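You operate a simulated robot arm through the tools that you are given. There is no shell and no other tool. Be economical: measure what you need, move in short steps, check, and stop when the job is done.

You are at the controls of a simulated robot arm. One attempt, no reset.

## Task
Empty the purple plant's saucer into the sink.
Fine: rest the pot on the flat tray meanwhile; saucer back in its spot, pot back in it.
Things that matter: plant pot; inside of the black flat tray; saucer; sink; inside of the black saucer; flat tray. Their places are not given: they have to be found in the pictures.

Only the result counts: the job must be done as asked and must still hold three seconds after the hand-in. Knocking over, shifting, dropping, spilling or breaking anything else fails it.

## Robot
A 6-joint arm with a two-finger parallel gripper, fixed in place. Base frame: the origin is at the foot of the arm, x ahead of it, y to its left, z up. Lengths are in mm, angles in rad, forces in N, time in s.
Its first joint turns from -2.897 to 2.897 rad. Payload 3.91 kg.
The tool frame sits at the grasp point between the pads (the TCP): z along the fingers, y along the line on which they close. The tips reach 30 mm beyond it. Largest opening 110 mm; finger width 20, thickness 10; the body of the gripper, 48 by 112 mm, starts 55 mm behind the TCP.
Orientation is told as [roll, pitch, yaw] about the base's x, y, z axes, in that order, counted from this pose: with the fingers straight down and closing along the base's y, the tool's x points along the base's -x, its y along +y and its z along -z.

## Interface
- The arm moves only by the tool jog_arm. Its argument "increments" is a list of rows, each an object (a shift or turn left out is 0, a gripper value left out holds the last) with "dp": the shift along the tool's x, y, z in units of 25 mm (1.0 is 25 mm), a list of three; "rot": the turn, a rotation vector about the tool's x, y, z in units of 4 degrees (1.0 is 4 degrees), a list of three; "grip": the opening, from 0 (shut) to 1 (fully open). In form: [{"dp": [dx, dy, dz], "rot": [ax, ay, az], "grip": grip}, ...]. A call has 1 to 10 rows; each row shifts and turns the commanded pose from where the row before left it, along the tool's axes as they then stand. A call with a number of a shift or a turn outside -1 to 1 is refused whole. Rows are played at 5 a second. More than 50 mm and 0.15 rad between two rows, or a gripper value outside its range, and nothing of the call is played. A pose out of reach is approached as far as the arm can. The call stops where the force on the tool passes 90 N (or 10 N more than at its start, if that is more) or the arm is blocked; 0.2 s more then pass. Each finger travels about 108 mm/s and halts on what it meets, pressing with about 24 N; the grip force reading is that of the motor and also rises with nothing between the fingers. The clock runs only during rows and for 0.2 s after the last one: add rows that do not move to give the fingers time. It gives the time, the measured TCP pose, the force on the tool (base axes), the opening and the grip force at its end, in the units of the frame above (readings bear some noise), and new pictures: "show" is both (left out), scene, wrist or none.
- Cameras (640 x 400 px; columns grow to the right, rows downward): "scene" is fixed at [226.2, -506.5, 1742.8]; the picture's right is [0.98, -0.22, 0.00], its down [-0.14, -0.65, -0.75] and it looks along [0.16, 0.73, -0.67] (base axes); focal length 323 px, centre (320, 200). "wrist" rides on the gripper at [-36, 0, -57] in the tool frame; the picture's right is [0.00, -1.00, 0.00], its down [0.97, 0.00, -0.24] and it looks along [0.24, 0.00, 0.97] (tool axes); focal length 218 px, centre (320, 200).
- lift_body(by): slides the trunk up (or, below 0, down) by that many mm; the arm rides with it, the base frame stays. It gives what a move gives, with no picture.
- measure_at(camera, pixels): for up to 12 pixels [column, row] of the newest picture of that camera ("zoom" is the newest enlarged one), the place [x, y, z] in the base frame of the surface seen there, good to about 2 mm, but the place of the scene camera against the robot may be out by one fixed shift of up to 12 mm in any direction. The clock stands still meanwhile.
- close_up(camera, box): a new picture of the part [left, top, right, bottom] of that camera's present view, enlarged. The clock stands still meanwhile.
- hand_in(): hands the job in; it is judged then, once.

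Go step by step. Measure first, check grasps and placings, and put right what went wrong. The budget is 80 turns and 120 pictures, counting those below and the enlarged ones. Unless the task says otherwise, let go and move clear before handing in, and close with one line.

The tools are called after ">>>" as a command line: name --argument value ..., lists and objects as JSON in quotes. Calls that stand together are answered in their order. jog_arm: Moves the arm, as the interface text tells. Its arguments: {"type":"object","properties":{"increments":{"type":"array"},"show":{"type":"string","enum":["both","scene","wrist","none"]}},"required":["increments"]} The other tools are called the same way: lift_body (by) slides the trunk up or down; measure_at (camera, pixels) gives the place of the surface under pixels of a picture; close_up (camera, box) takes an enlarged picture of a part of a camera's view; hand_in () hands the job in.

At the start:

```text
t: 0.0
eef_pos: [344.9, 210.9, 1208.4]
tool_rot: [0.001, 0.0, 0.0]
wrist_force: [-0.3, 0.1, -0.2]
opening: 109.8
grasp_force: 0.0
trunk travel left (down, up): [-475.0, 65.0]
```

scene: 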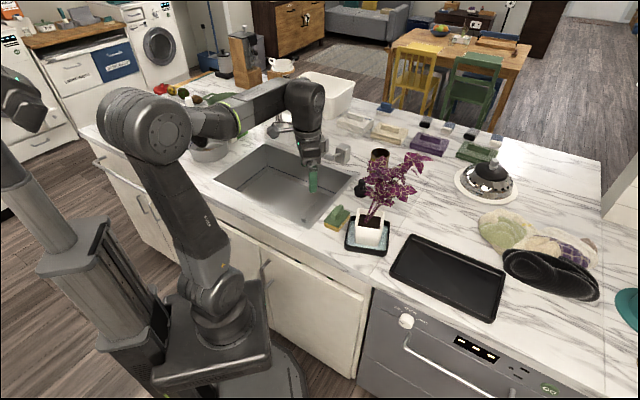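
wrist: 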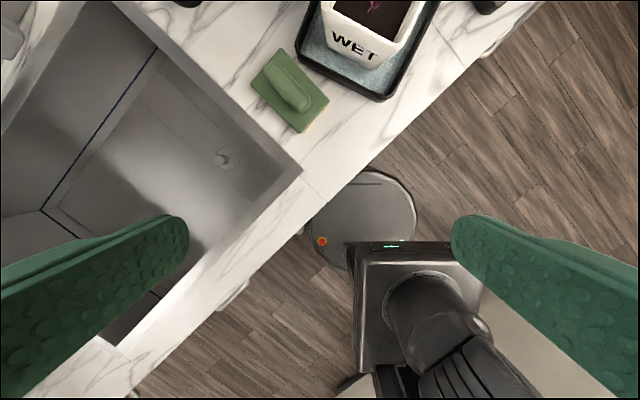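

The scene shows the white pot at about (369,232) in a black square saucer, the tray near (448,275) and the sink near (285,185). I'll zoom in and measure them.

>>> close_up --camera "scene" --box '[310, 130, 470, 270]'

>>> measure_at --camera "scene" --pixels '[[346, 248], [386, 254], [389, 226], [353, 217], [392, 276], [492, 320], [503, 269], [412, 236], [448, 275], [217, 180], [305, 222], [358, 178]]'

>>> measure_at --camera "wrist" --pixels '[[296, 60], [384, 100], [437, 8], [330, 12], [329, 52], [384, 68], [405, 30], [370, 10], [310, 40], [150, 100], [300, 168], [223, 157]]'

```text
2.86 times, centred on (390, 200) of scene
```

zoom: 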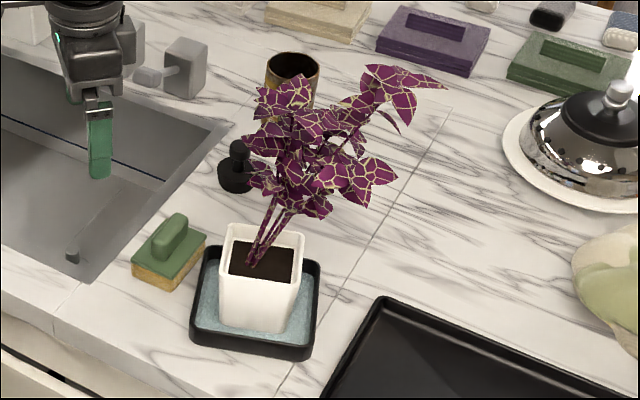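

```text
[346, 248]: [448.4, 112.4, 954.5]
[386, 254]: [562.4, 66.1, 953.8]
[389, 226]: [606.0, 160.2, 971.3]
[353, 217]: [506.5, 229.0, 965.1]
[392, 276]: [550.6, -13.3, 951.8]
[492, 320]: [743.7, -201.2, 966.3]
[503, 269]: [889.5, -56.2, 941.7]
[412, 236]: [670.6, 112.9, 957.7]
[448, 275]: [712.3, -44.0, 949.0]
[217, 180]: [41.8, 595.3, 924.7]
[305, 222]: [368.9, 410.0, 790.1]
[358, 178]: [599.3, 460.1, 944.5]
```

```text
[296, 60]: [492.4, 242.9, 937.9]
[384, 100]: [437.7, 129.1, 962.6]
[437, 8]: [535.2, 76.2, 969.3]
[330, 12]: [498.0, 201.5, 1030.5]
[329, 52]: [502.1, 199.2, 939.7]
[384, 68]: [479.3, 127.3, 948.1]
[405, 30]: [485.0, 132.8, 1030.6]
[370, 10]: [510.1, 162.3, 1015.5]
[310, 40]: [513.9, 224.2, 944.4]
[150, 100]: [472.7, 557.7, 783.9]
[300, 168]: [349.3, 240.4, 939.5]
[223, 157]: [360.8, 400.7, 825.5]
```

The counter is at z≈940. Next I'll measure the saucer rim, the pot rim, the plant and nearby items more precisely in the zoom.

>>> measure_at --camera "zoom" --pixels '[[196, 340], [308, 354], [317, 264], [208, 250], [222, 277], [296, 287], [302, 236], [231, 226], [258, 262], [208, 325], [300, 335], [250, 348]]'

>>> measure_at --camera "zoom" --pixels '[[378, 72], [430, 84], [280, 100], [340, 185], [310, 210], [255, 180], [222, 320], [285, 330], [160, 245], [172, 285], [237, 150], [385, 300]]'

>>> close_up --camera "scene" --box '[330, 200, 410, 260]'

```text
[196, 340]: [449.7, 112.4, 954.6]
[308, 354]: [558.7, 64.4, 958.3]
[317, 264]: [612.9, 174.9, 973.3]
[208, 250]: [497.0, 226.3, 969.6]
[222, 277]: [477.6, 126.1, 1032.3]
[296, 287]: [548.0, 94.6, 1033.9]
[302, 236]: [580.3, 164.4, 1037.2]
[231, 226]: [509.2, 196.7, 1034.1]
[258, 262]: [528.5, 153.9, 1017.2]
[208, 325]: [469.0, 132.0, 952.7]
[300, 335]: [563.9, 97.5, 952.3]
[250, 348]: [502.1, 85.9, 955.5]
```

```text
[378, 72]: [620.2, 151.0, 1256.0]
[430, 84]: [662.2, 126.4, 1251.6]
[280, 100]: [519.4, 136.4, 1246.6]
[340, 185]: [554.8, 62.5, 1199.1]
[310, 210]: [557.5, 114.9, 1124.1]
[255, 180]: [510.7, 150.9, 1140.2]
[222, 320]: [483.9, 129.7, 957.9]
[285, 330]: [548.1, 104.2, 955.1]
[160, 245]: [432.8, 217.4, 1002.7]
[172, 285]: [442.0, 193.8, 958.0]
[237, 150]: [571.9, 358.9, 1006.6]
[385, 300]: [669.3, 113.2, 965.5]
```

```text
6.67 times, centred on (370, 230) of scene
```

zoom: 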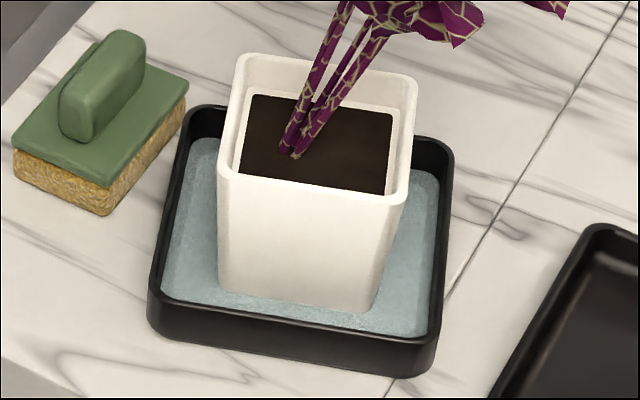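

The saucer and pot are aligned at about -24° azimuth, with the pot centre near (529,145), its rim at z≈1033 and width ~77. Leaves start above z≈1120, so I'll grasp from the side, heading azimuth 66° from the front. First I'll back the hand away from the plant in y, then yaw.

>>> jog_arm --increments '[{"dp": [0, -1, 0]}, {"dp": [0, -1, 0]}, {"dp": [0, -1, 0]}, {"dp": [0, -1, 0]}, {"dp": [0, -1, 0]}, {"dp": [0, -1, 0]}, {"dp": [0, -1, 0]}, {"dp": [0, -1, 0]}, {"dp": [0, -1, 0]}, {"rot": [0, 0, -1]}]' --show "none"

>>> jog_arm --increments '[{"rot": [0, 0, -1]}, {"rot": [0, 0, -1]}, {"rot": [0, 0, -1]}, {"rot": [0, 0, -1]}, {"rot": [0, 0, -1]}, {"rot": [0, 0, -1]}, {"rot": [0, 0, -1]}, {"rot": [0, 0, -1]}, {"rot": [0, 0, -1]}, {"rot": [0, 0, -1]}]' --show "none"

>>> jog_arm --increments '[{"rot": [0, 0, -1]}, {"rot": [0, 0, -1]}, {"rot": [0, 0, -1]}, {"rot": [0, 0, -1]}, {"rot": [0, 0, -1]}, {"rot": [0, 0, -0.5]}]'

```text
t: 2.2
eef_pos: [343.7, -13.2, 1208.3]
tool_rot: [0.0, -0.001, 0.07]
wrist_force: [0.0, -0.6, -0.4]
opening: 109.8
grasp_force: 0.0
trunk travel left (down, up): [-475.0, 65.0]
```

```text
t: 4.4
eef_pos: [343.7, -15.6, 1208.3]
tool_rot: [0.0, -0.001, 0.767]
wrist_force: [0.1, -0.4, 0.0]
opening: 109.7
grasp_force: 0.1
trunk travel left (down, up): [-475.0, 65.0]
```

```text
t: 5.8
eef_pos: [345.0, -14.7, 1209.0]
tool_rot: [0.001, 0.0, 1.151]
wrist_force: [0.4, -0.2, -0.8]
opening: 110.0
grasp_force: 0.1
trunk travel left (down, up): [-475.0, 65.0]
```

scene: 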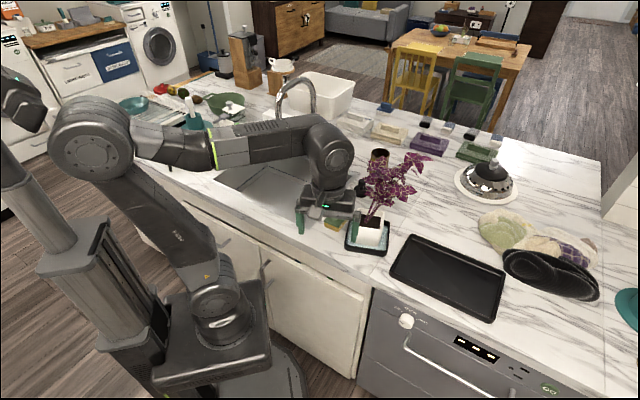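
wrist: 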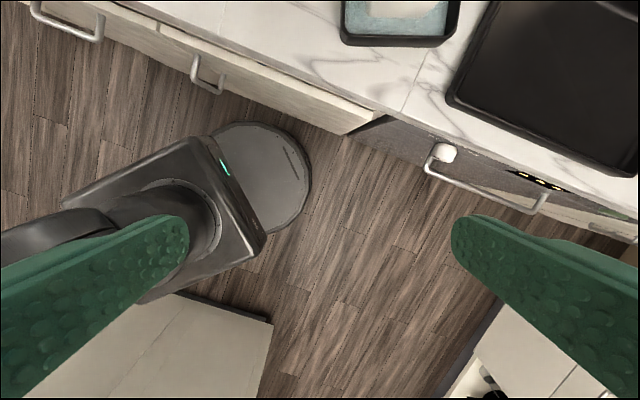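

The saucer now lines up with the wrist image. Next I'll pitch the tool forward 64° about its -y so the fingers head toward the pot.

>>> jog_arm --increments '[{"rot": [0, -1, 0]}, {"rot": [0, -1, 0]}, {"rot": [0, -1, 0]}, {"rot": [0, -1, 0]}, {"rot": [0, -1, 0]}, {"rot": [0, -1, 0]}, {"rot": [0, -1, 0]}, {"rot": [0, -1, 0]}, {"rot": [0, -1, 0]}, {"rot": [0, -1, 0]}]' --show "none"

>>> jog_arm --increments '[{"rot": [0, -1, 0]}, {"rot": [0, -1, 0]}, {"rot": [0, -1, 0]}, {"rot": [0, -1, 0]}, {"rot": [0, -1, 0]}, {"rot": [0, -1, 0]}]'

```text
t: 8.0
eef_pos: [349.6, -17.1, 1198.9]
tool_rot: [0.045, -0.696, 1.122]
wrist_force: [-0.7, 0.5, -0.4]
opening: 110.1
grasp_force: 0.0
trunk travel left (down, up): [-475.0, 65.0]
```

```text
t: 9.4
eef_pos: [345.6, -12.7, 1207.8]
tool_rot: [-0.002, -1.118, 1.152]
wrist_force: [0.8, 0.9, -0.2]
opening: 110.0
grasp_force: 0.1
trunk travel left (down, up): [-475.0, 65.0]
```

scene: 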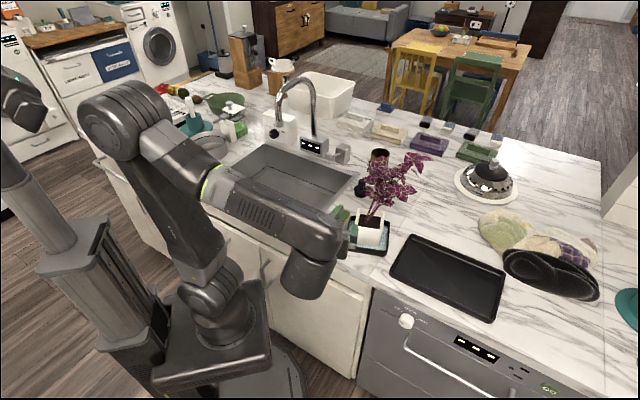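
wrist: 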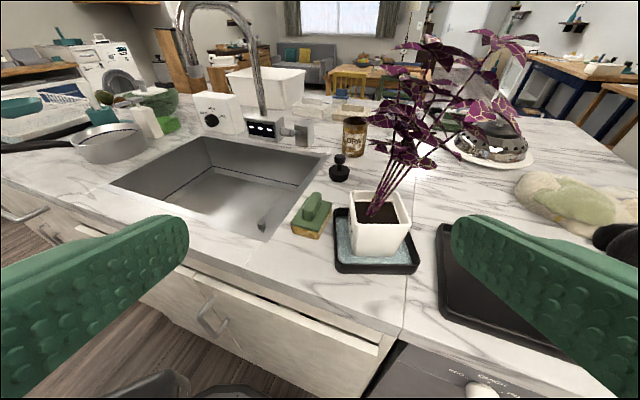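

The wrist view now shows pot, saucer, tray and sink well. I'll measure them here for calibration against the robot.

>>> close_up --camera "wrist" --box '[280, 150, 460, 290]'

>>> measure_at --camera "wrist" --pixels '[[352, 223], [410, 222], [400, 193], [349, 193], [366, 268], [334, 212], [418, 262], [340, 263], [318, 230], [380, 290], [268, 238], [322, 155]]'

```text
2.86 times, centred on (370, 220) of wrist
```

zoom: 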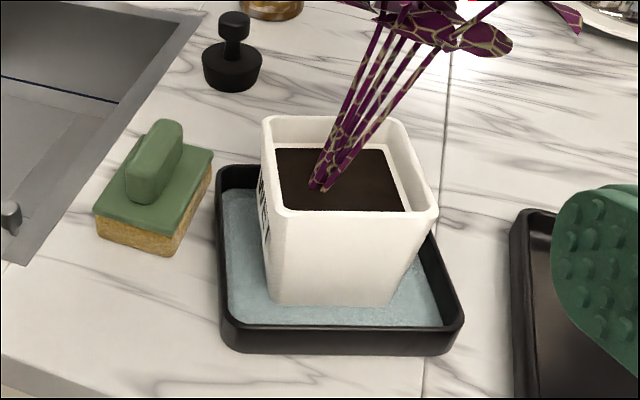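

```text
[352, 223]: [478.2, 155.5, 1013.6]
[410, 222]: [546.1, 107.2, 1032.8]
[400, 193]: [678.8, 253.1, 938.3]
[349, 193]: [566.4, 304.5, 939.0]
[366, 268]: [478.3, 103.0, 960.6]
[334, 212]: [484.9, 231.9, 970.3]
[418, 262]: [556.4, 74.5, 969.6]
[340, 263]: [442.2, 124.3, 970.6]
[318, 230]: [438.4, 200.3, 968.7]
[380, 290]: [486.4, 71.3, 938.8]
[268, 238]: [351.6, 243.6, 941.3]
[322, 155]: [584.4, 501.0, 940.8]
```

>>> measure_at --camera "zoom" --pixels '[[274, 214], [428, 214], [398, 123], [268, 122], [226, 325], [456, 316], [222, 170], [340, 326], [278, 298], [386, 300], [330, 312], [340, 200]]'

>>> measure_at --camera "zoom" --pixels '[[340, 330], [290, 329], [400, 328], [340, 345], [340, 353], [340, 365], [225, 220], [230, 270], [236, 250], [300, 318], [450, 280], [275, 260]]'

```text
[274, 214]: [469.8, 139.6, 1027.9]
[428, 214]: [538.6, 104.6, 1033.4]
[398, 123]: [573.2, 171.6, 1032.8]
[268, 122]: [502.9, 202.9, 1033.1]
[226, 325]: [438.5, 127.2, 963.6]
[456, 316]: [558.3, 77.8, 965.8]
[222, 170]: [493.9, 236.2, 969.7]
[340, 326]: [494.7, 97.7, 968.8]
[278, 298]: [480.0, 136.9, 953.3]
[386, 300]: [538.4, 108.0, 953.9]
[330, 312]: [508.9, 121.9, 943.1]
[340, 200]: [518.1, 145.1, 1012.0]
```

```text
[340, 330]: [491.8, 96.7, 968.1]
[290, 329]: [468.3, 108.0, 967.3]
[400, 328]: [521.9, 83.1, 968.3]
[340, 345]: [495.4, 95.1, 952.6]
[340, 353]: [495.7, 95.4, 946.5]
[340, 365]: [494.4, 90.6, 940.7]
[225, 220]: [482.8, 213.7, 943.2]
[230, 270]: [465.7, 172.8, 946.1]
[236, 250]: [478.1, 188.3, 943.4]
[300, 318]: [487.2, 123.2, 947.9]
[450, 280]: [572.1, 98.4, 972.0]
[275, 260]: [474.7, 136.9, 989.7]
```

Calibrated in the robot frame, the pot centre is (521.5,153.5) with rim z 1033, the saucer rim z 970 and the counter 939.5. I'll move to a pre-grasp 130 mm in front of the pot at z≈1005.

>>> jog_arm --increments '[{"dp": [0.83, -0.529, 0.944]}, {"dp": [0.83, -0.529, 0.944]}, {"dp": [0.83, -0.529, 0.944]}, {"dp": [0.83, -0.529, 0.944]}, {"dp": [0.83, -0.529, 0.944]}, {"dp": [0.83, -0.529, 0.944]}, {"dp": [0.83, -0.529, 0.944]}]'

```text
t: 11.0
eef_pos: [466.2, 25.4, 1003.4]
tool_rot: [0.0, -1.116, 1.153]
wrist_force: [1.1, 0.4, -0.2]
opening: 110.0
grasp_force: 0.0
trunk travel left (down, up): [-475.0, 65.0]
```

scene: 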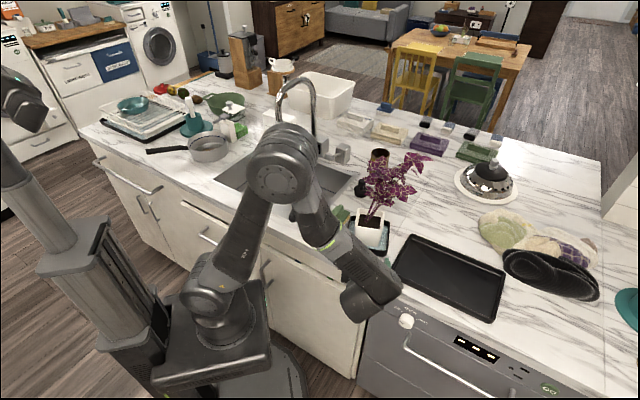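
wrist: 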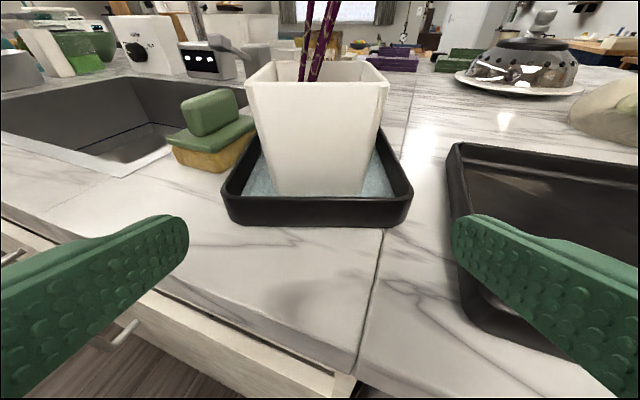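

The pot is centred between the fingers at col ~317. I'll narrow the opening to ~92 to stay clear of the sponge, then advance horizontally around the pot.

>>> jog_arm --increments '[{"grip": 0.83}, {"grip": 0.83}, {"dp": [-0.395, 0.012, 0.78]}, {"dp": [-0.395, 0.012, 0.78]}, {"dp": [-0.395, 0.012, 0.78]}, {"dp": [-0.395, 0.012, 0.78]}, {"dp": [-0.395, 0.012, 0.78]}, {"dp": [-0.395, 0.012, 0.78]}, {}]'

```text
t: 13.0
eef_pos: [517.1, 146.7, 1007.2]
tool_rot: [0.002, -1.118, 1.151]
wrist_force: [-0.4, -0.6, -2.2]
opening: 91.5
grasp_force: 0.4
trunk travel left (down, up): [-475.0, 65.0]
```

scene: 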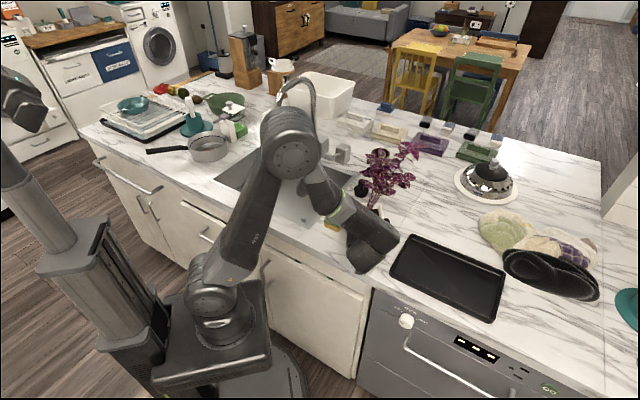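
wrist: 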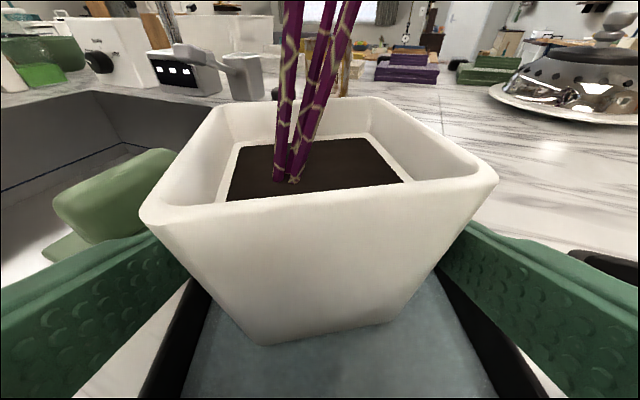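

The pot sits evenly between the fingers with no contact, so I'll close.

>>> jog_arm --increments '[{"grip": 0.6}, {"grip": 0.5}, {"grip": 0.5}, {"grip": 0.5}, {"grip": 0.5}]' --show "wrist"

```text
t: 14.2
eef_pos: [516.1, 146.4, 1007.9]
tool_rot: [0.0, -1.119, 1.153]
wrist_force: [0.9, -0.1, -0.3]
opening: 86.5
grasp_force: 23.8
trunk travel left (down, up): [-475.0, 65.0]
```

wrist: 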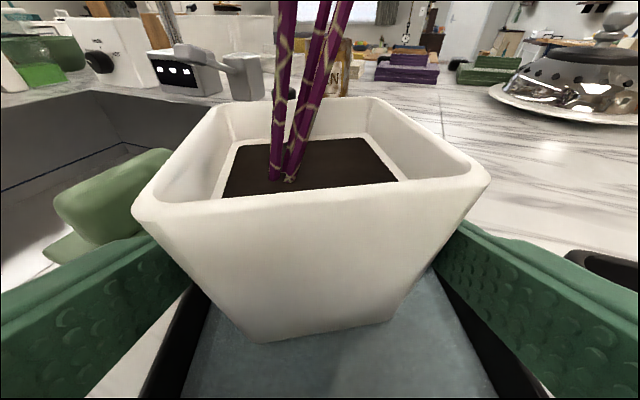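

The grip is firm at 86.5 mm and 24 N. I'll lift straight up slowly and check.

>>> jog_arm --increments '[{"dp": [-0.3, 0, -0.146]}, {"dp": [-0.3, 0, -0.146]}, {"dp": [-0.45, 0, -0.219]}, {"dp": [-0.6, 0, -0.292]}, {}]'

```text
t: 15.4
eef_pos: [516.8, 146.5, 1051.9]
tool_rot: [-0.001, -1.116, 1.151]
wrist_force: [0.1, -0.3, -5.3]
opening: 86.5
grasp_force: 24.5
trunk travel left (down, up): [-475.0, 65.0]
```

scene: 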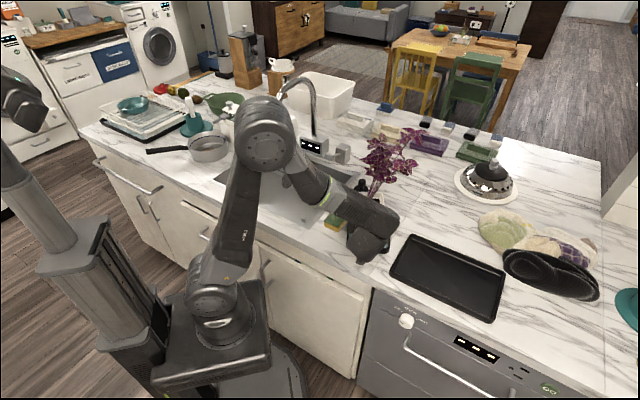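
wrist: 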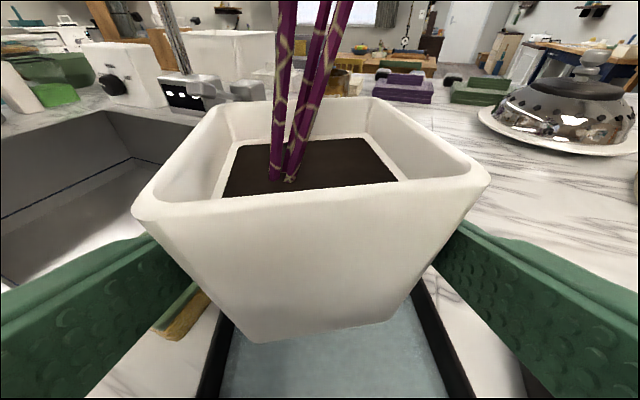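

The pot is lifted cleanly, its bottom at about z 992 (weight ~5 N). I'll carry it level over the tray to around (690,-15).

>>> jog_arm --increments '[{"dp": [0.149, -0.896, -0.305]}, {"dp": [0.149, -0.896, -0.305]}, {"dp": [0.149, -0.896, -0.305]}, {"dp": [0.149, -0.896, -0.305]}, {"dp": [0.149, -0.896, -0.305]}, {"dp": [0.149, -0.896, -0.305]}, {"dp": [0.149, -0.896, -0.305]}, {"dp": [0.149, -0.896, -0.305]}, {"dp": [0.149, -0.896, -0.305]}, {"dp": [0.149, -0.896, -0.305]}]'

```text
t: 17.6
eef_pos: [687.5, -21.9, 1052.3]
tool_rot: [0.002, -1.118, 1.149]
wrist_force: [0.1, -0.1, -5.4]
opening: 86.3
grasp_force: 24.3
trunk travel left (down, up): [-475.0, 65.0]
```

scene: 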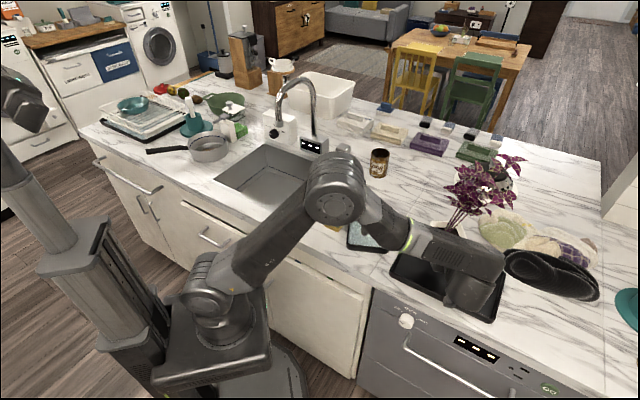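
wrist: 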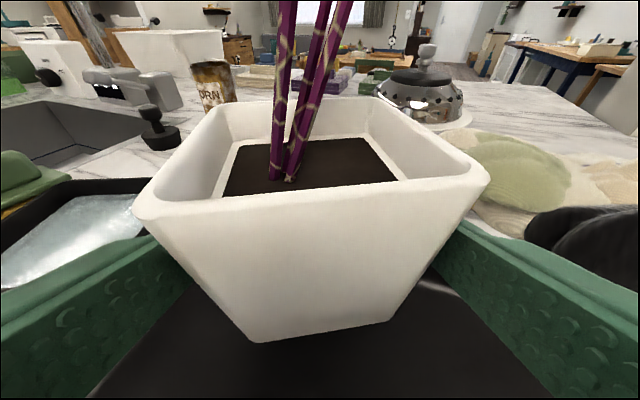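

The pot is over the tray interior. I'll lower slowly toward contact.

>>> jog_arm --increments '[{"dp": [0.45, 0, 0.219]}, {"dp": [0.45, 0, 0.219]}, {"dp": [0.3, 0, 0.146]}, {"dp": [0.15, 0, 0.073]}, {}]' --show "none"

```text
t: 18.8
eef_pos: [684.3, -23.2, 1017.3]
tool_rot: [-0.005, -1.119, 1.154]
wrist_force: [-4.4, -6.0, 9.7]
opening: 84.9
grasp_force: 24.4
trunk travel left (down, up): [-475.0, 65.0]
```

Contact came at z 1017, with some lateral force. I'll look before releasing.

>>> close_up --camera "wrist" --box '[0, 0, 640, 400]'

>>> close_up --camera "scene" --box '[370, 140, 560, 330]'

```text
1.00 times, centred on (320, 200) of wrist
```

zoom: 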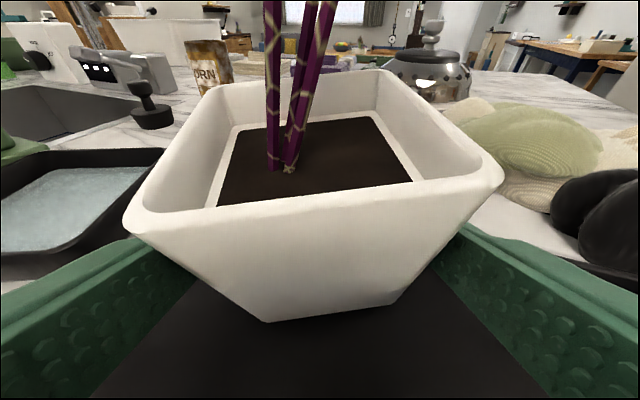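

```text
2.11 times, centred on (465, 235) of scene
```

zoom: 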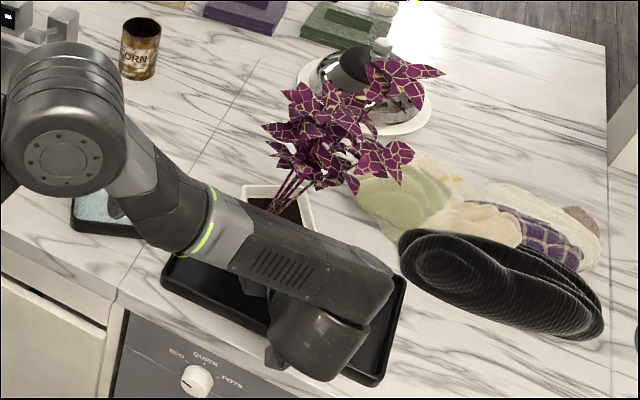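

The pot base is on the tray floor inside the rim and slid slightly in the fingers on contact. I'll relieve the push by 1.5 mm and open.

>>> jog_arm --increments '[{"dp": [-0.06, 0, -0.03]}, {}, {"grip": 0.79}, {"grip": 0.8}, {"grip": 0.82}, {"grip": 0.85}, {"grip": 0.9}, {"grip": 0.9}]'

```text
t: 20.6
eef_pos: [685.7, -21.6, 1017.1]
tool_rot: [0.0, -1.119, 1.151]
wrist_force: [0.8, 0.0, 0.3]
opening: 99.7
grasp_force: 0.4
trunk travel left (down, up): [-475.0, 65.0]
```

scene: 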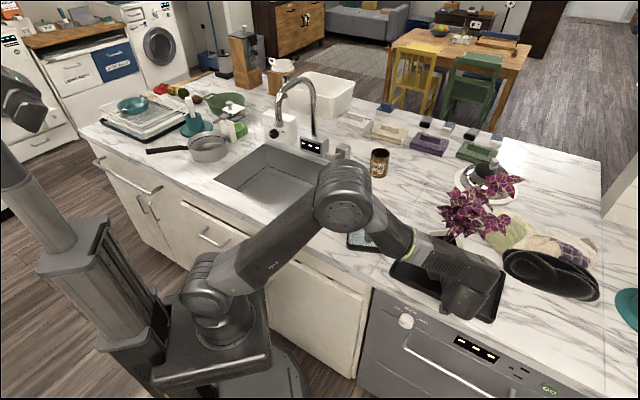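
wrist: 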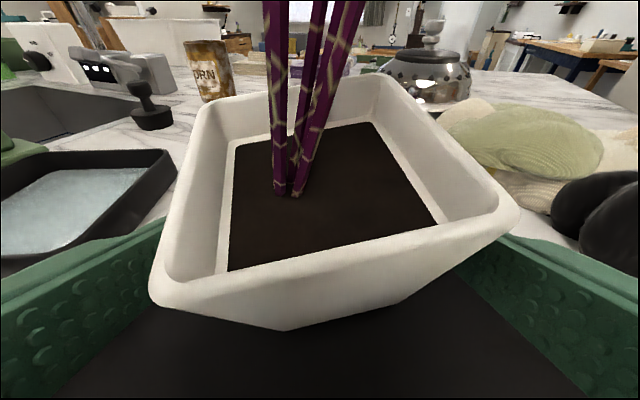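

The pot looks different after release, so I'll measure its rim corners to check that it stands level.

>>> measure_at --camera "wrist" --pixels '[[170, 292], [505, 222], [395, 82], [205, 108], [240, 285], [400, 250], [285, 325], [400, 300], [300, 360], [150, 400]]'

>>> close_up --camera "scene" --box '[410, 160, 530, 280]'

```text
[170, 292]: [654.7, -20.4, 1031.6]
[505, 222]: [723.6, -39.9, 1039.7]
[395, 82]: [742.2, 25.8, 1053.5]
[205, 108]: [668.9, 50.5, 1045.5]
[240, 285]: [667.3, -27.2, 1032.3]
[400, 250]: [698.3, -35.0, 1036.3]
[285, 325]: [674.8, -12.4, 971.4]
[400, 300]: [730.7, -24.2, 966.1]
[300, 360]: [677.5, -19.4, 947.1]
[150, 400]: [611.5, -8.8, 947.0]
```

```text
3.33 times, centred on (470, 220) of scene
```

zoom: 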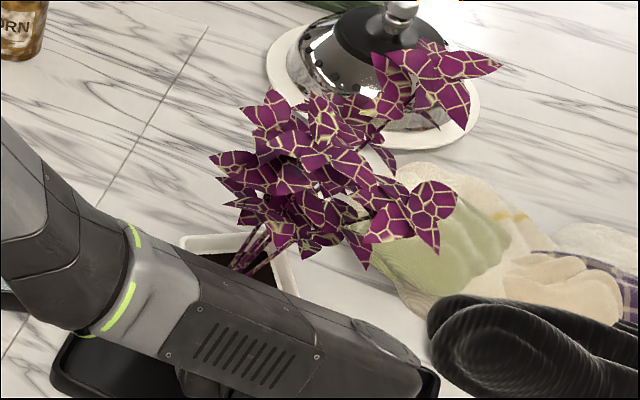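

The rim corners show about a 12° tilt (back 1050, front 1035) in the tray-normal direction, so the base's back edge sits on the tray's back rim. I'll regrasp a little farther in, then ease it toward the tray centre.

>>> jog_arm --increments '[{"dp": [-0.13, 0, 0.27]}, {"dp": [-0.13, 0, 0.27]}, {"grip": 0.8}, {"grip": 0.7}, {"grip": 0.5}, {"grip": 0.5}, {"grip": 0.5}]'

```text
t: 22.2
eef_pos: [691.5, -8.6, 1016.9]
tool_rot: [-0.001, -1.116, 1.15]
wrist_force: [0.1, -1.1, 0.5]
opening: 92.0
grasp_force: 24.4
trunk travel left (down, up): [-475.0, 65.0]
```

scene: 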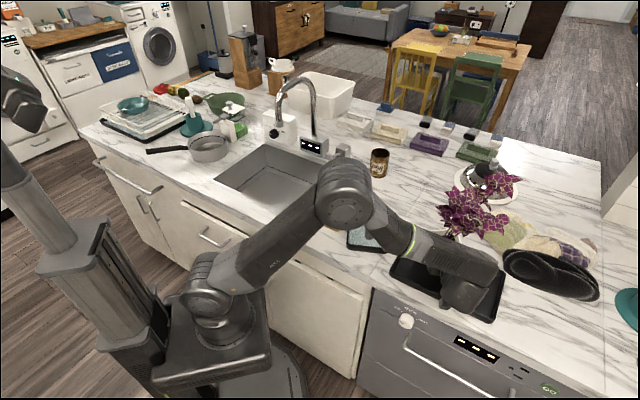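
wrist: 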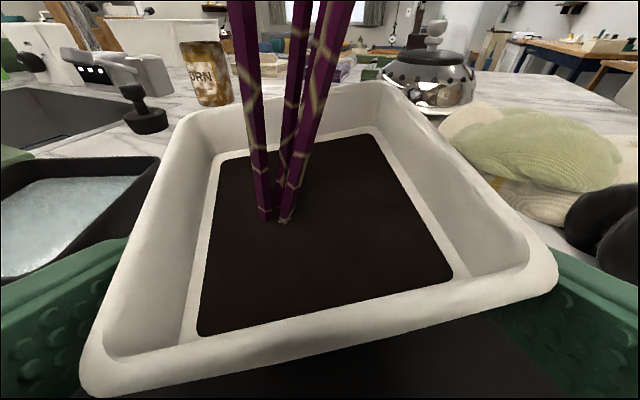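

The grip is on at 92 mm, with the pot still tilted and slightly yawed. I'll lift 12 mm and move 40 mm toward the tray centre, away from the back rim.

>>> jog_arm --increments '[{"dp": [-0.216, 0, -0.105]}, {"dp": [-0.216, 0, -0.105]}, {"dp": [0.165, 0.137, -0.338]}, {"dp": [0.165, 0.137, -0.338]}, {"dp": [0.165, 0.137, -0.338]}, {"dp": [0.165, 0.137, -0.338]}, {}]'

```text
t: 23.8
eef_pos: [665.1, -36.6, 1030.2]
tool_rot: [0.0, -1.118, 1.152]
wrist_force: [1.0, -0.1, -5.1]
opening: 91.9
grasp_force: 23.6
trunk travel left (down, up): [-475.0, 65.0]
```

scene: 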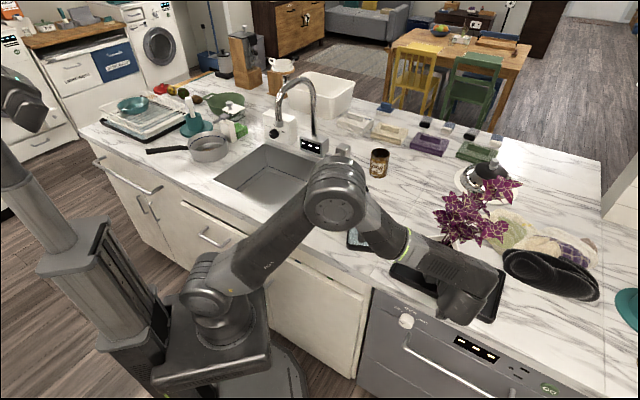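
wrist: 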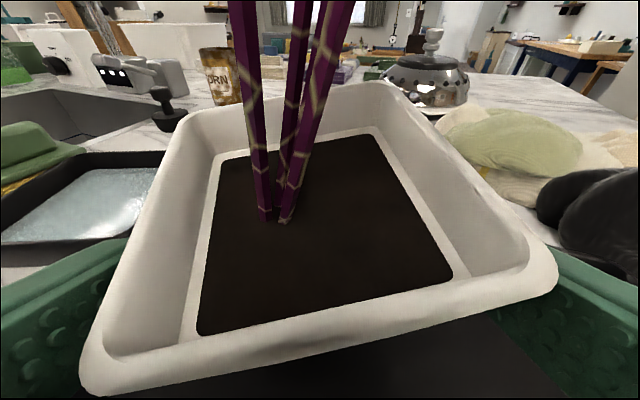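

The pot is now fully held but still tilted in the grip. I'll measure the rim to find how much to level it with the wrist.

>>> measure_at --camera "wrist" --pixels '[[105, 368], [540, 270], [390, 95], [205, 125], [210, 330], [445, 275], [370, 140], [225, 160], [330, 320], [300, 112]]'

```text
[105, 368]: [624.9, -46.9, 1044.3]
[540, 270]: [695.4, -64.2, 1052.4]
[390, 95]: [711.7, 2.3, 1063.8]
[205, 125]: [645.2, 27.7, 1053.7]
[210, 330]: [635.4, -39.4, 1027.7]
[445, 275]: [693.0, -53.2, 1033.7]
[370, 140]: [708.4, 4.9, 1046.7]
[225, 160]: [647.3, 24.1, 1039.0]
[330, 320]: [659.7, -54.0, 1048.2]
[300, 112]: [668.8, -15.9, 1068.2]
```

The rim is about 7° high on the right and 9° high at the back. I'll rotate the tool to level the pot in the air.

>>> jog_arm --increments '[{"rot": [-0.216, 0.843, 0.443]}, {"rot": [-0.216, 0.843, 0.443]}, {"rot": [-0.216, 0.843, 0.443]}, {}]' --show "wrist"

```text
t: 24.8
eef_pos: [664.5, -36.0, 1029.2]
tool_rot: [0.175, -0.932, 1.003]
wrist_force: [0.0, 0.0, -5.8]
opening: 91.6
grasp_force: 23.3
trunk travel left (down, up): [-475.0, 65.0]
```

wrist: 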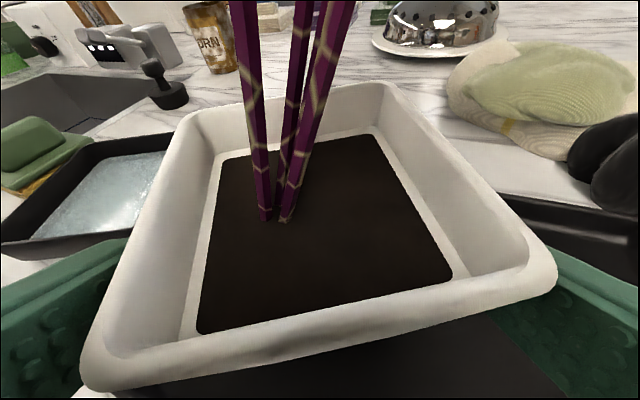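

>>> measure_at --camera "wrist" --pixels '[[105, 368], [540, 270], [390, 95], [205, 125], [560, 200], [590, 225], [90, 396], [520, 330], [510, 197], [210, 330], [445, 275], [370, 140]]'

```text
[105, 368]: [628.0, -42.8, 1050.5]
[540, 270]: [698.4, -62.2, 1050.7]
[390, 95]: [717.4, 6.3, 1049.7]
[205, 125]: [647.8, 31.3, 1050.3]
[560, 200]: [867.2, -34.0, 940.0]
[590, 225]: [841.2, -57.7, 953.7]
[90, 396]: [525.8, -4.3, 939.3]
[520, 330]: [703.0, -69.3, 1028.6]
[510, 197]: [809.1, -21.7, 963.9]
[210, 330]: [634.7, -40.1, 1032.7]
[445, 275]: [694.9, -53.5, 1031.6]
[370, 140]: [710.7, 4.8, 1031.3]
```

The pot is level (rim corners all ~1050) and centred at (673,-17) in the tray, whose back rim measures well clear. I'll lower ~13 mm gently.

>>> jog_arm --increments '[{"dp": [0.096, -0.012, 0.07]}, {"dp": [0.096, -0.012, 0.07]}, {"dp": [0.096, -0.012, 0.07]}, {}]' --show "none"

>>> jog_arm --increments '[{"dp": [0.048, -0.006, 0.035]}, {"dp": [0.048, -0.006, 0.035]}, {}]' --show "wrist"

```text
t: 25.8
eef_pos: [665.8, -37.8, 1020.4]
tool_rot: [0.171, -0.931, 1.002]
wrist_force: [-1.0, 0.2, -5.7]
opening: 91.6
grasp_force: 24.6
trunk travel left (down, up): [-475.0, 65.0]
```

```text
t: 26.6
eef_pos: [665.2, -36.0, 1017.8]
tool_rot: [0.174, -0.932, 1.002]
wrist_force: [0.1, -1.1, -5.7]
opening: 90.7
grasp_force: 24.3
trunk travel left (down, up): [-475.0, 65.0]
```

wrist: 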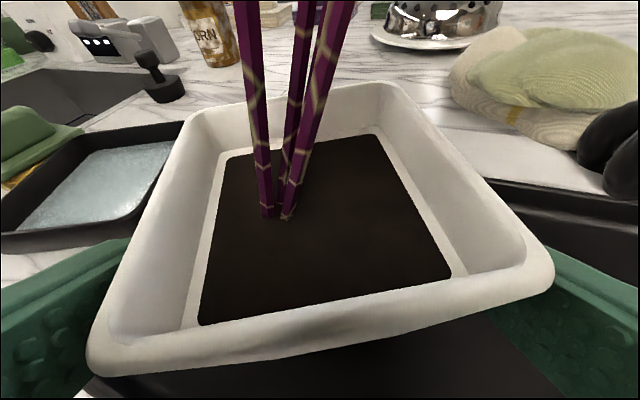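

No contact yet (force still -5.7). I'll continue down in small steps.

>>> jog_arm --increments '[{"dp": [0.048, -0.006, 0.035]}, {"dp": [0.048, -0.006, 0.035]}, {}]' --show "none"

>>> measure_at --camera "wrist" --pixels '[[105, 350], [540, 270], [390, 95], [205, 125]]'

```text
t: 27.4
eef_pos: [663.8, -37.2, 1014.7]
tool_rot: [0.173, -0.93, 1.001]
wrist_force: [-0.5, -0.3, -5.9]
opening: 90.7
grasp_force: 24.0
trunk travel left (down, up): [-475.0, 65.0]
```

```text
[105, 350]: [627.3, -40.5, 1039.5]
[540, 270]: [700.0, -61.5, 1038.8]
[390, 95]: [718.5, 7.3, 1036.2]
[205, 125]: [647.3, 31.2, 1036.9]
```

>>> jog_arm --increments '[{"dp": [0.048, -0.006, 0.035]}, {}]' --show "none"

>>> jog_arm --increments '[{"dp": [0.048, -0.006, 0.035]}, {}]' --show "none"

>>> jog_arm --increments '[{"dp": [0.04, -0.005, 0.03]}, {}]' --show "wrist"

```text
t: 28.0
eef_pos: [664.8, -37.6, 1012.0]
tool_rot: [0.17, -0.934, 1.003]
wrist_force: [0.3, 0.3, -2.2]
opening: 90.8
grasp_force: 23.8
trunk travel left (down, up): [-475.0, 65.0]
```

```text
t: 28.6
eef_pos: [664.6, -35.9, 1012.0]
tool_rot: [0.17, -0.934, 1.007]
wrist_force: [4.4, -0.4, 9.7]
opening: 90.3
grasp_force: 24.1
trunk travel left (down, up): [-475.0, 65.0]
```

```text
t: 29.2
eef_pos: [662.5, -37.8, 1012.0]
tool_rot: [0.17, -0.934, 1.006]
wrist_force: [3.9, 0.8, 17.3]
opening: 89.2
grasp_force: 24.2
trunk travel left (down, up): [-475.0, 65.0]
```

wrist: 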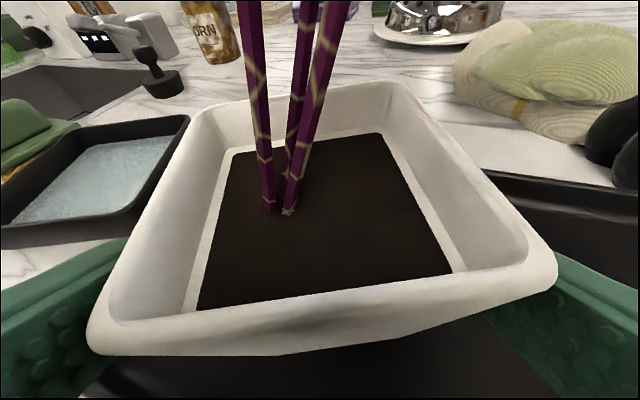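

The pot is firmly on the tray floor (contact at z 1012). I'll relieve the push slightly and open symmetrically.

>>> jog_arm --increments '[{"dp": [-0.08, 0.01, -0.058]}, {}, {"grip": 0.86}, {"grip": 0.9}, {"grip": 0.95}, {"grip": 1.0}, {}]' --show "wrist"

```text
t: 30.8
eef_pos: [663.6, -37.2, 1012.2]
tool_rot: [0.172, -0.932, 1.004]
wrist_force: [0.0, -1.0, -0.1]
opening: 110.2
grasp_force: 0.2
trunk travel left (down, up): [-475.0, 65.0]
```

wrist: 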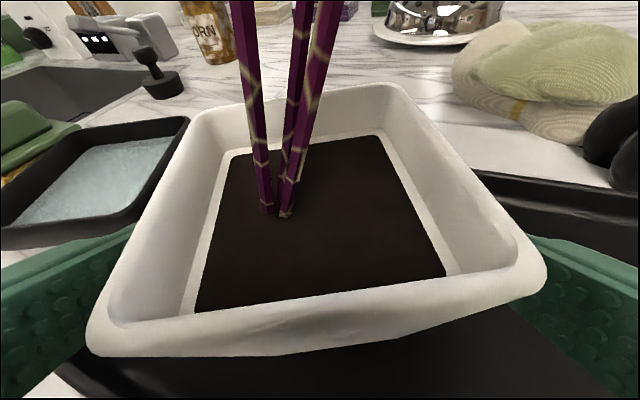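

>>> measure_at --camera "wrist" --pixels '[[105, 338], [535, 270], [390, 93], [205, 120], [320, 312], [300, 103], [200, 300], [440, 265], [370, 140], [230, 160]]'

```text
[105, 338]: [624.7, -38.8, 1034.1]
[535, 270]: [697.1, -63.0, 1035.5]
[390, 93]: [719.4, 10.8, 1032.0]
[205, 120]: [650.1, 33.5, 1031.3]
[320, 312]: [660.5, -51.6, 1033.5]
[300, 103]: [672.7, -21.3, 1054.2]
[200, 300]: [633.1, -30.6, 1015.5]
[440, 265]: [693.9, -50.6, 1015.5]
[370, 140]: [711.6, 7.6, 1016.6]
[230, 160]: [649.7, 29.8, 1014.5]
```

The pot now stands flat in the tray (rim 1031–1035, soil level at 1015, yaw ≈ -18°). I'll retreat horizontally, away from the pot.

>>> jog_arm --increments '[{"dp": [0.467, -0.06, -0.648]}, {"dp": [0.467, -0.06, -0.648]}, {"dp": [0.467, -0.06, -0.648]}, {"dp": [0.467, -0.06, -0.648]}, {"dp": [0.467, -0.06, -0.648]}, {"dp": [0.467, -0.06, -0.648]}, {"dp": [0.467, -0.06, -0.648]}]'

```text
t: 32.4
eef_pos: [615.3, -171.2, 1010.9]
tool_rot: [0.173, -0.932, 1.004]
wrist_force: [-0.4, -0.4, 0.3]
opening: 109.9
grasp_force: 0.2
trunk travel left (down, up): [-475.0, 65.0]
```

scene: 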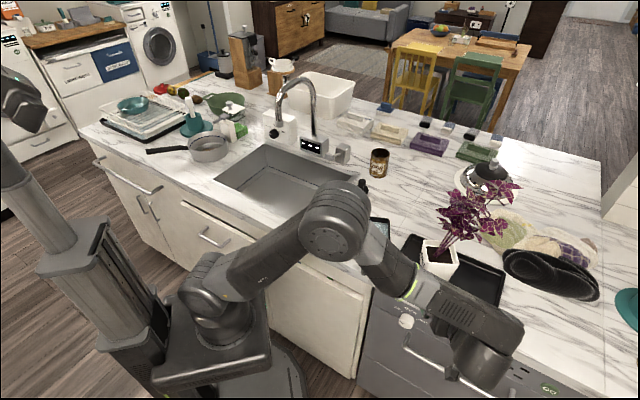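
wrist: 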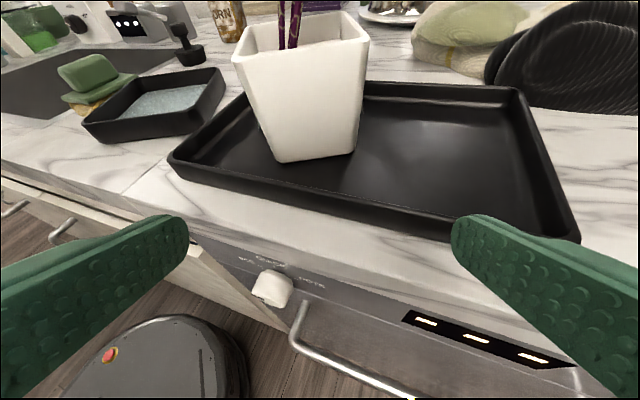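

The pot stands well in the tray, and saucer and sponge are undisturbed. I'll move the hand up and left, clear of the plant.

>>> jog_arm --increments '[{"dp": [-0.605, 0.956, -0.19]}, {"dp": [-0.605, 0.956, -0.19]}, {"dp": [-0.605, 0.956, -0.19]}, {"dp": [-0.605, 0.956, -0.19]}, {"dp": [-0.605, 0.956, -0.19]}, {"dp": [-0.605, 0.956, -0.19]}, {"dp": [-0.605, 0.956, -0.19]}, {"dp": [-0.605, 0.956, -0.19]}]' --show "none"

>>> jog_arm --increments '[{"rot": [0.216, -0.843, -0.443]}, {"rot": [0.216, -0.843, -0.443]}, {"rot": [0.216, -0.843, -0.443]}, {"rot": [0, 1, 0]}, {"rot": [0, 1, 0]}, {"rot": [0, 1, 0]}, {"rot": [0, 1, 0]}, {"rot": [0, 1, 0]}, {"rot": [0, 1, 0]}, {"rot": [0, 1, 0]}]' --show "wrist"

```text
t: 34.2
eef_pos: [469.7, -59.6, 1151.1]
tool_rot: [0.172, -0.931, 1.003]
wrist_force: [-0.6, 0.1, 0.3]
opening: 110.2
grasp_force: 0.0
trunk travel left (down, up): [-475.0, 65.0]
```

```text
t: 36.4
eef_pos: [470.6, -57.1, 1151.6]
tool_rot: [0.001, -0.629, 1.152]
wrist_force: [0.2, 0.6, 1.5]
opening: 109.8
grasp_force: 0.0
trunk travel left (down, up): [-475.0, 65.0]
```

wrist: 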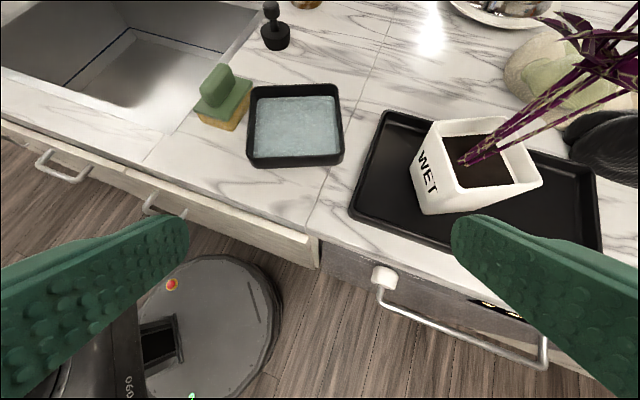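

The saucer is clearly visible at (295,125). I'll zoom and measure its walls and floor.

>>> close_up --camera "wrist" --box '[235, 75, 355, 175]'

>>> measure_at --camera "zoom" --pixels '[[430, 100], [430, 200], [435, 280], [410, 200], [300, 200], [395, 200], [60, 200], [75, 200], [100, 200], [240, 360], [240, 45], [240, 60]]'

```text
4.00 times, centred on (295, 125) of wrist
```

zoom: 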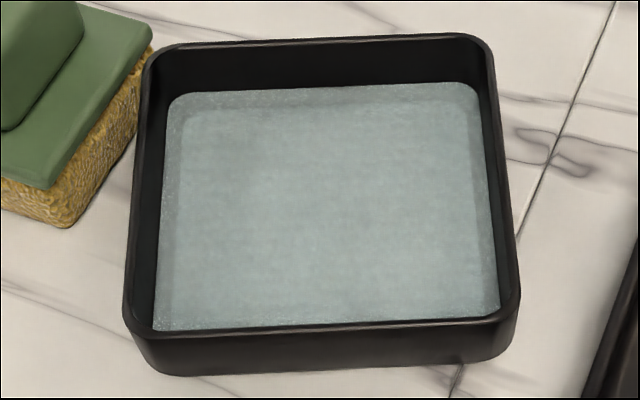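

```text
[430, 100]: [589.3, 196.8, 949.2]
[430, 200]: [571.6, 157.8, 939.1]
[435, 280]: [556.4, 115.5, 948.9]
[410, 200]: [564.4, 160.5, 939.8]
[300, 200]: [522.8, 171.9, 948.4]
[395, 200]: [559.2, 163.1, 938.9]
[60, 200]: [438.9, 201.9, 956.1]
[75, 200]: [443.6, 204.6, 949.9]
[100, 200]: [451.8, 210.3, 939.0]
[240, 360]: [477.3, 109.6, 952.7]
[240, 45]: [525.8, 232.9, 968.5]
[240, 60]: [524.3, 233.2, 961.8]
```

>>> measure_at --camera "zoom" --pixels '[[490, 90], [500, 170], [505, 200], [508, 220], [514, 270], [136, 240], [143, 150], [130, 300], [300, 330], [400, 324], [320, 41], [200, 336]]'

>>> close_up --camera "wrist" --box '[315, 85, 355, 165]'

```text
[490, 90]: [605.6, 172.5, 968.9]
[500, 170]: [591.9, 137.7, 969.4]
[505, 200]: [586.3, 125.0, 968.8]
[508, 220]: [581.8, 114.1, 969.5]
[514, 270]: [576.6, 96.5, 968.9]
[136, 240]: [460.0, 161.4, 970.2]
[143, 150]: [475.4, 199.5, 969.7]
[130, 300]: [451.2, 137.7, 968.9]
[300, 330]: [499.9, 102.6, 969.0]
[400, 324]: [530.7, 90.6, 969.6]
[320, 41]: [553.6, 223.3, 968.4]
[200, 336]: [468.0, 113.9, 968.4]
```

```text
5.00 times, centred on (335, 125) of wrist
```

zoom: 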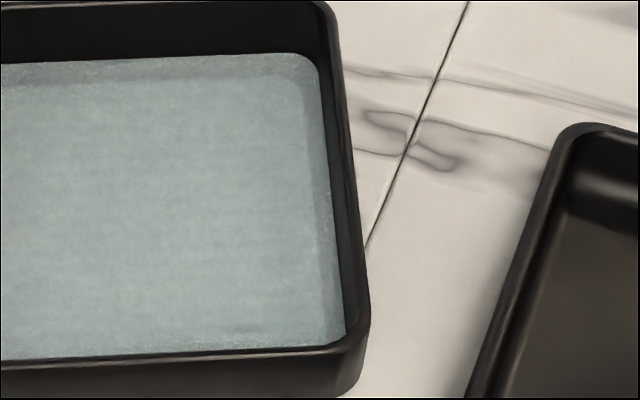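

The saucer rim is at z 969, yaw ≈ -21°, centre ≈ (531,161), and its right wall midpoint is ≈ (592.7,137.8). I'll bring the tool vertical, add 3° of yaw and move above that wall.

>>> jog_arm --increments '[{"rot": [0, 1, 0]}, {"rot": [0, 1, 0]}, {"rot": [0, 1, 0]}, {"rot": [0, 1, 0]}, {"rot": [0, 1, 0]}, {"rot": [0, 1, 0]}, {"rot": [0, 1, 0]}, {"rot": [0, 1, 0]}, {"rot": [0, 1, 0]}, {"rot": [0, 0, -0.75], "grip": 0.35}]' --show "none"

>>> jog_arm --increments '[{"dp": [-0.903, -0.177, 0.16]}, {"dp": [-0.903, -0.177, 0.16]}, {"dp": [-0.903, -0.177, 0.16]}, {"dp": [-0.903, -0.177, 0.16]}, {"dp": [-0.903, -0.177, 0.16]}, {"dp": [-0.903, -0.177, 0.16]}, {"dp": [-0.903, -0.177, 0.16]}, {"dp": [-0.903, -0.177, 0.16]}, {"dp": [-0.903, -0.177, 0.16]}, {"dp": [-0.903, -0.177, 0.16]}]'

```text
t: 38.6
eef_pos: [470.6, -57.4, 1150.2]
tool_rot: [-0.001, 0.002, 1.205]
wrist_force: [0.4, 0.6, 0.3]
opening: 38.4
grasp_force: 0.4
trunk travel left (down, up): [-475.0, 65.0]
```

```text
t: 40.8
eef_pos: [593.2, 136.9, 1108.8]
tool_rot: [0.001, 0.001, 1.204]
wrist_force: [0.1, 0.2, 0.0]
opening: 38.2
grasp_force: 0.1
trunk travel left (down, up): [-475.0, 65.0]
```

scene: 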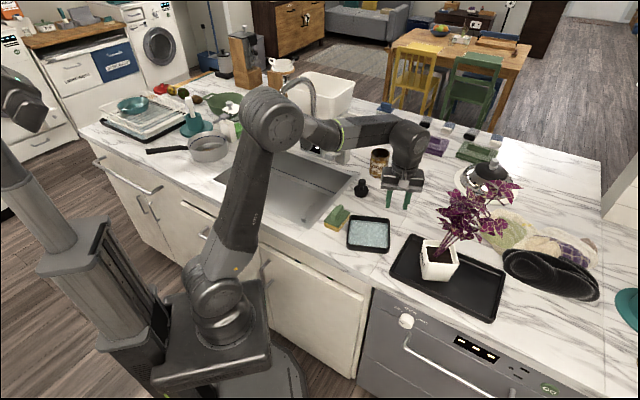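
wrist: 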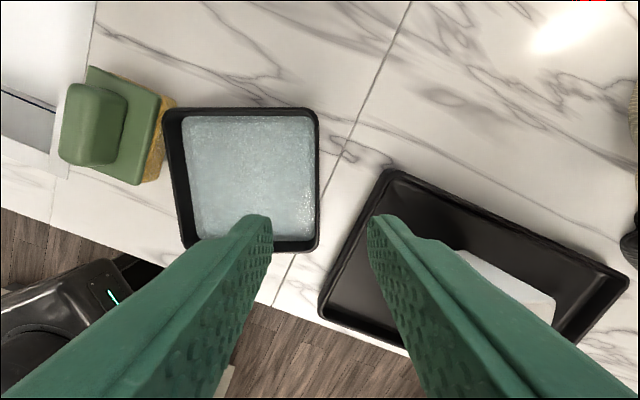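

The hand is above the wall. I'll re-measure the rim from this near-vertical view before descending.

>>> measure_at --camera "wrist" --pixels '[[317, 125], [317, 160], [318, 200], [316, 230], [170, 140], [180, 220], [200, 111], [290, 110], [250, 180], [290, 246], [314, 180], [310, 180]]'

>>> close_up --camera "wrist" --box '[270, 100, 350, 150]'

```text
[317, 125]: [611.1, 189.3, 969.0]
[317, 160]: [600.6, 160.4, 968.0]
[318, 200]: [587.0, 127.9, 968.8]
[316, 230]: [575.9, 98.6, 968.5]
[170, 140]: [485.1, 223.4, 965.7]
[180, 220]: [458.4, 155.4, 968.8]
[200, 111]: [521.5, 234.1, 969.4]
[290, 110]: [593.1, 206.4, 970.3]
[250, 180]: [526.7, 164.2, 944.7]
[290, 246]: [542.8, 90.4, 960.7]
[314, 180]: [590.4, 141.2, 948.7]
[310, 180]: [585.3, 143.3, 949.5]
```

```text
8.00 times, centred on (310, 125) of wrist
```

zoom: 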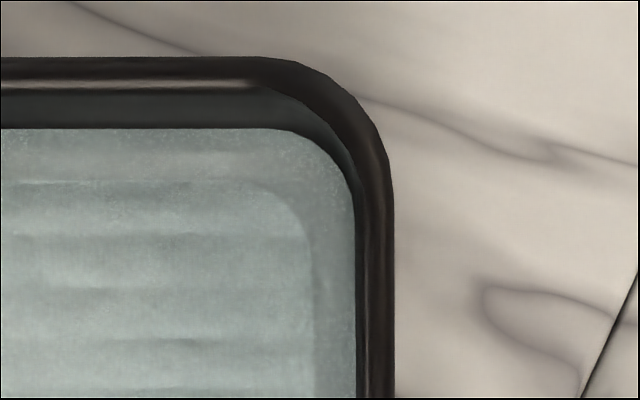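

The yaw matches (68.6°) and the wall centre is within 2 mm of the TCP line. I'll descend to TCP z≈980 so the tips straddle the wall.

>>> jog_arm --increments '[{"dp": [0, 0.05, 0.9]}, {"dp": [0, 0, 0.9]}, {"dp": [0, 0, 0.9]}, {"dp": [0, 0, 0.9]}, {"dp": [0, 0, 0.8]}, {"dp": [0, 0, 0.4]}, {"dp": [0, 0, 0.34]}, {}]'

```text
t: 42.6
eef_pos: [592.4, 138.9, 982.5]
tool_rot: [0.0, 0.002, 1.204]
wrist_force: [0.6, 0.1, -0.6]
opening: 38.4
grasp_force: 0.0
trunk travel left (down, up): [-475.0, 65.0]
```

scene: 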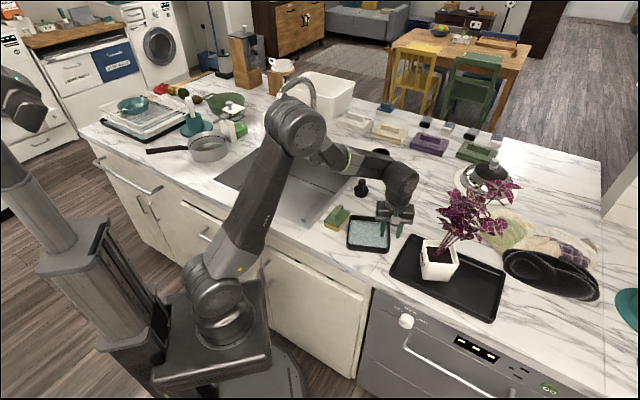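
wrist: 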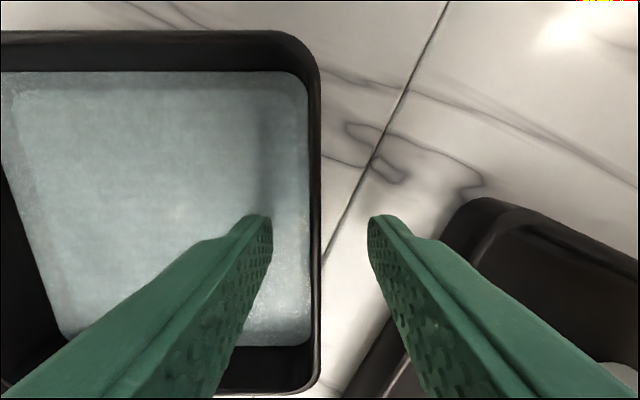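

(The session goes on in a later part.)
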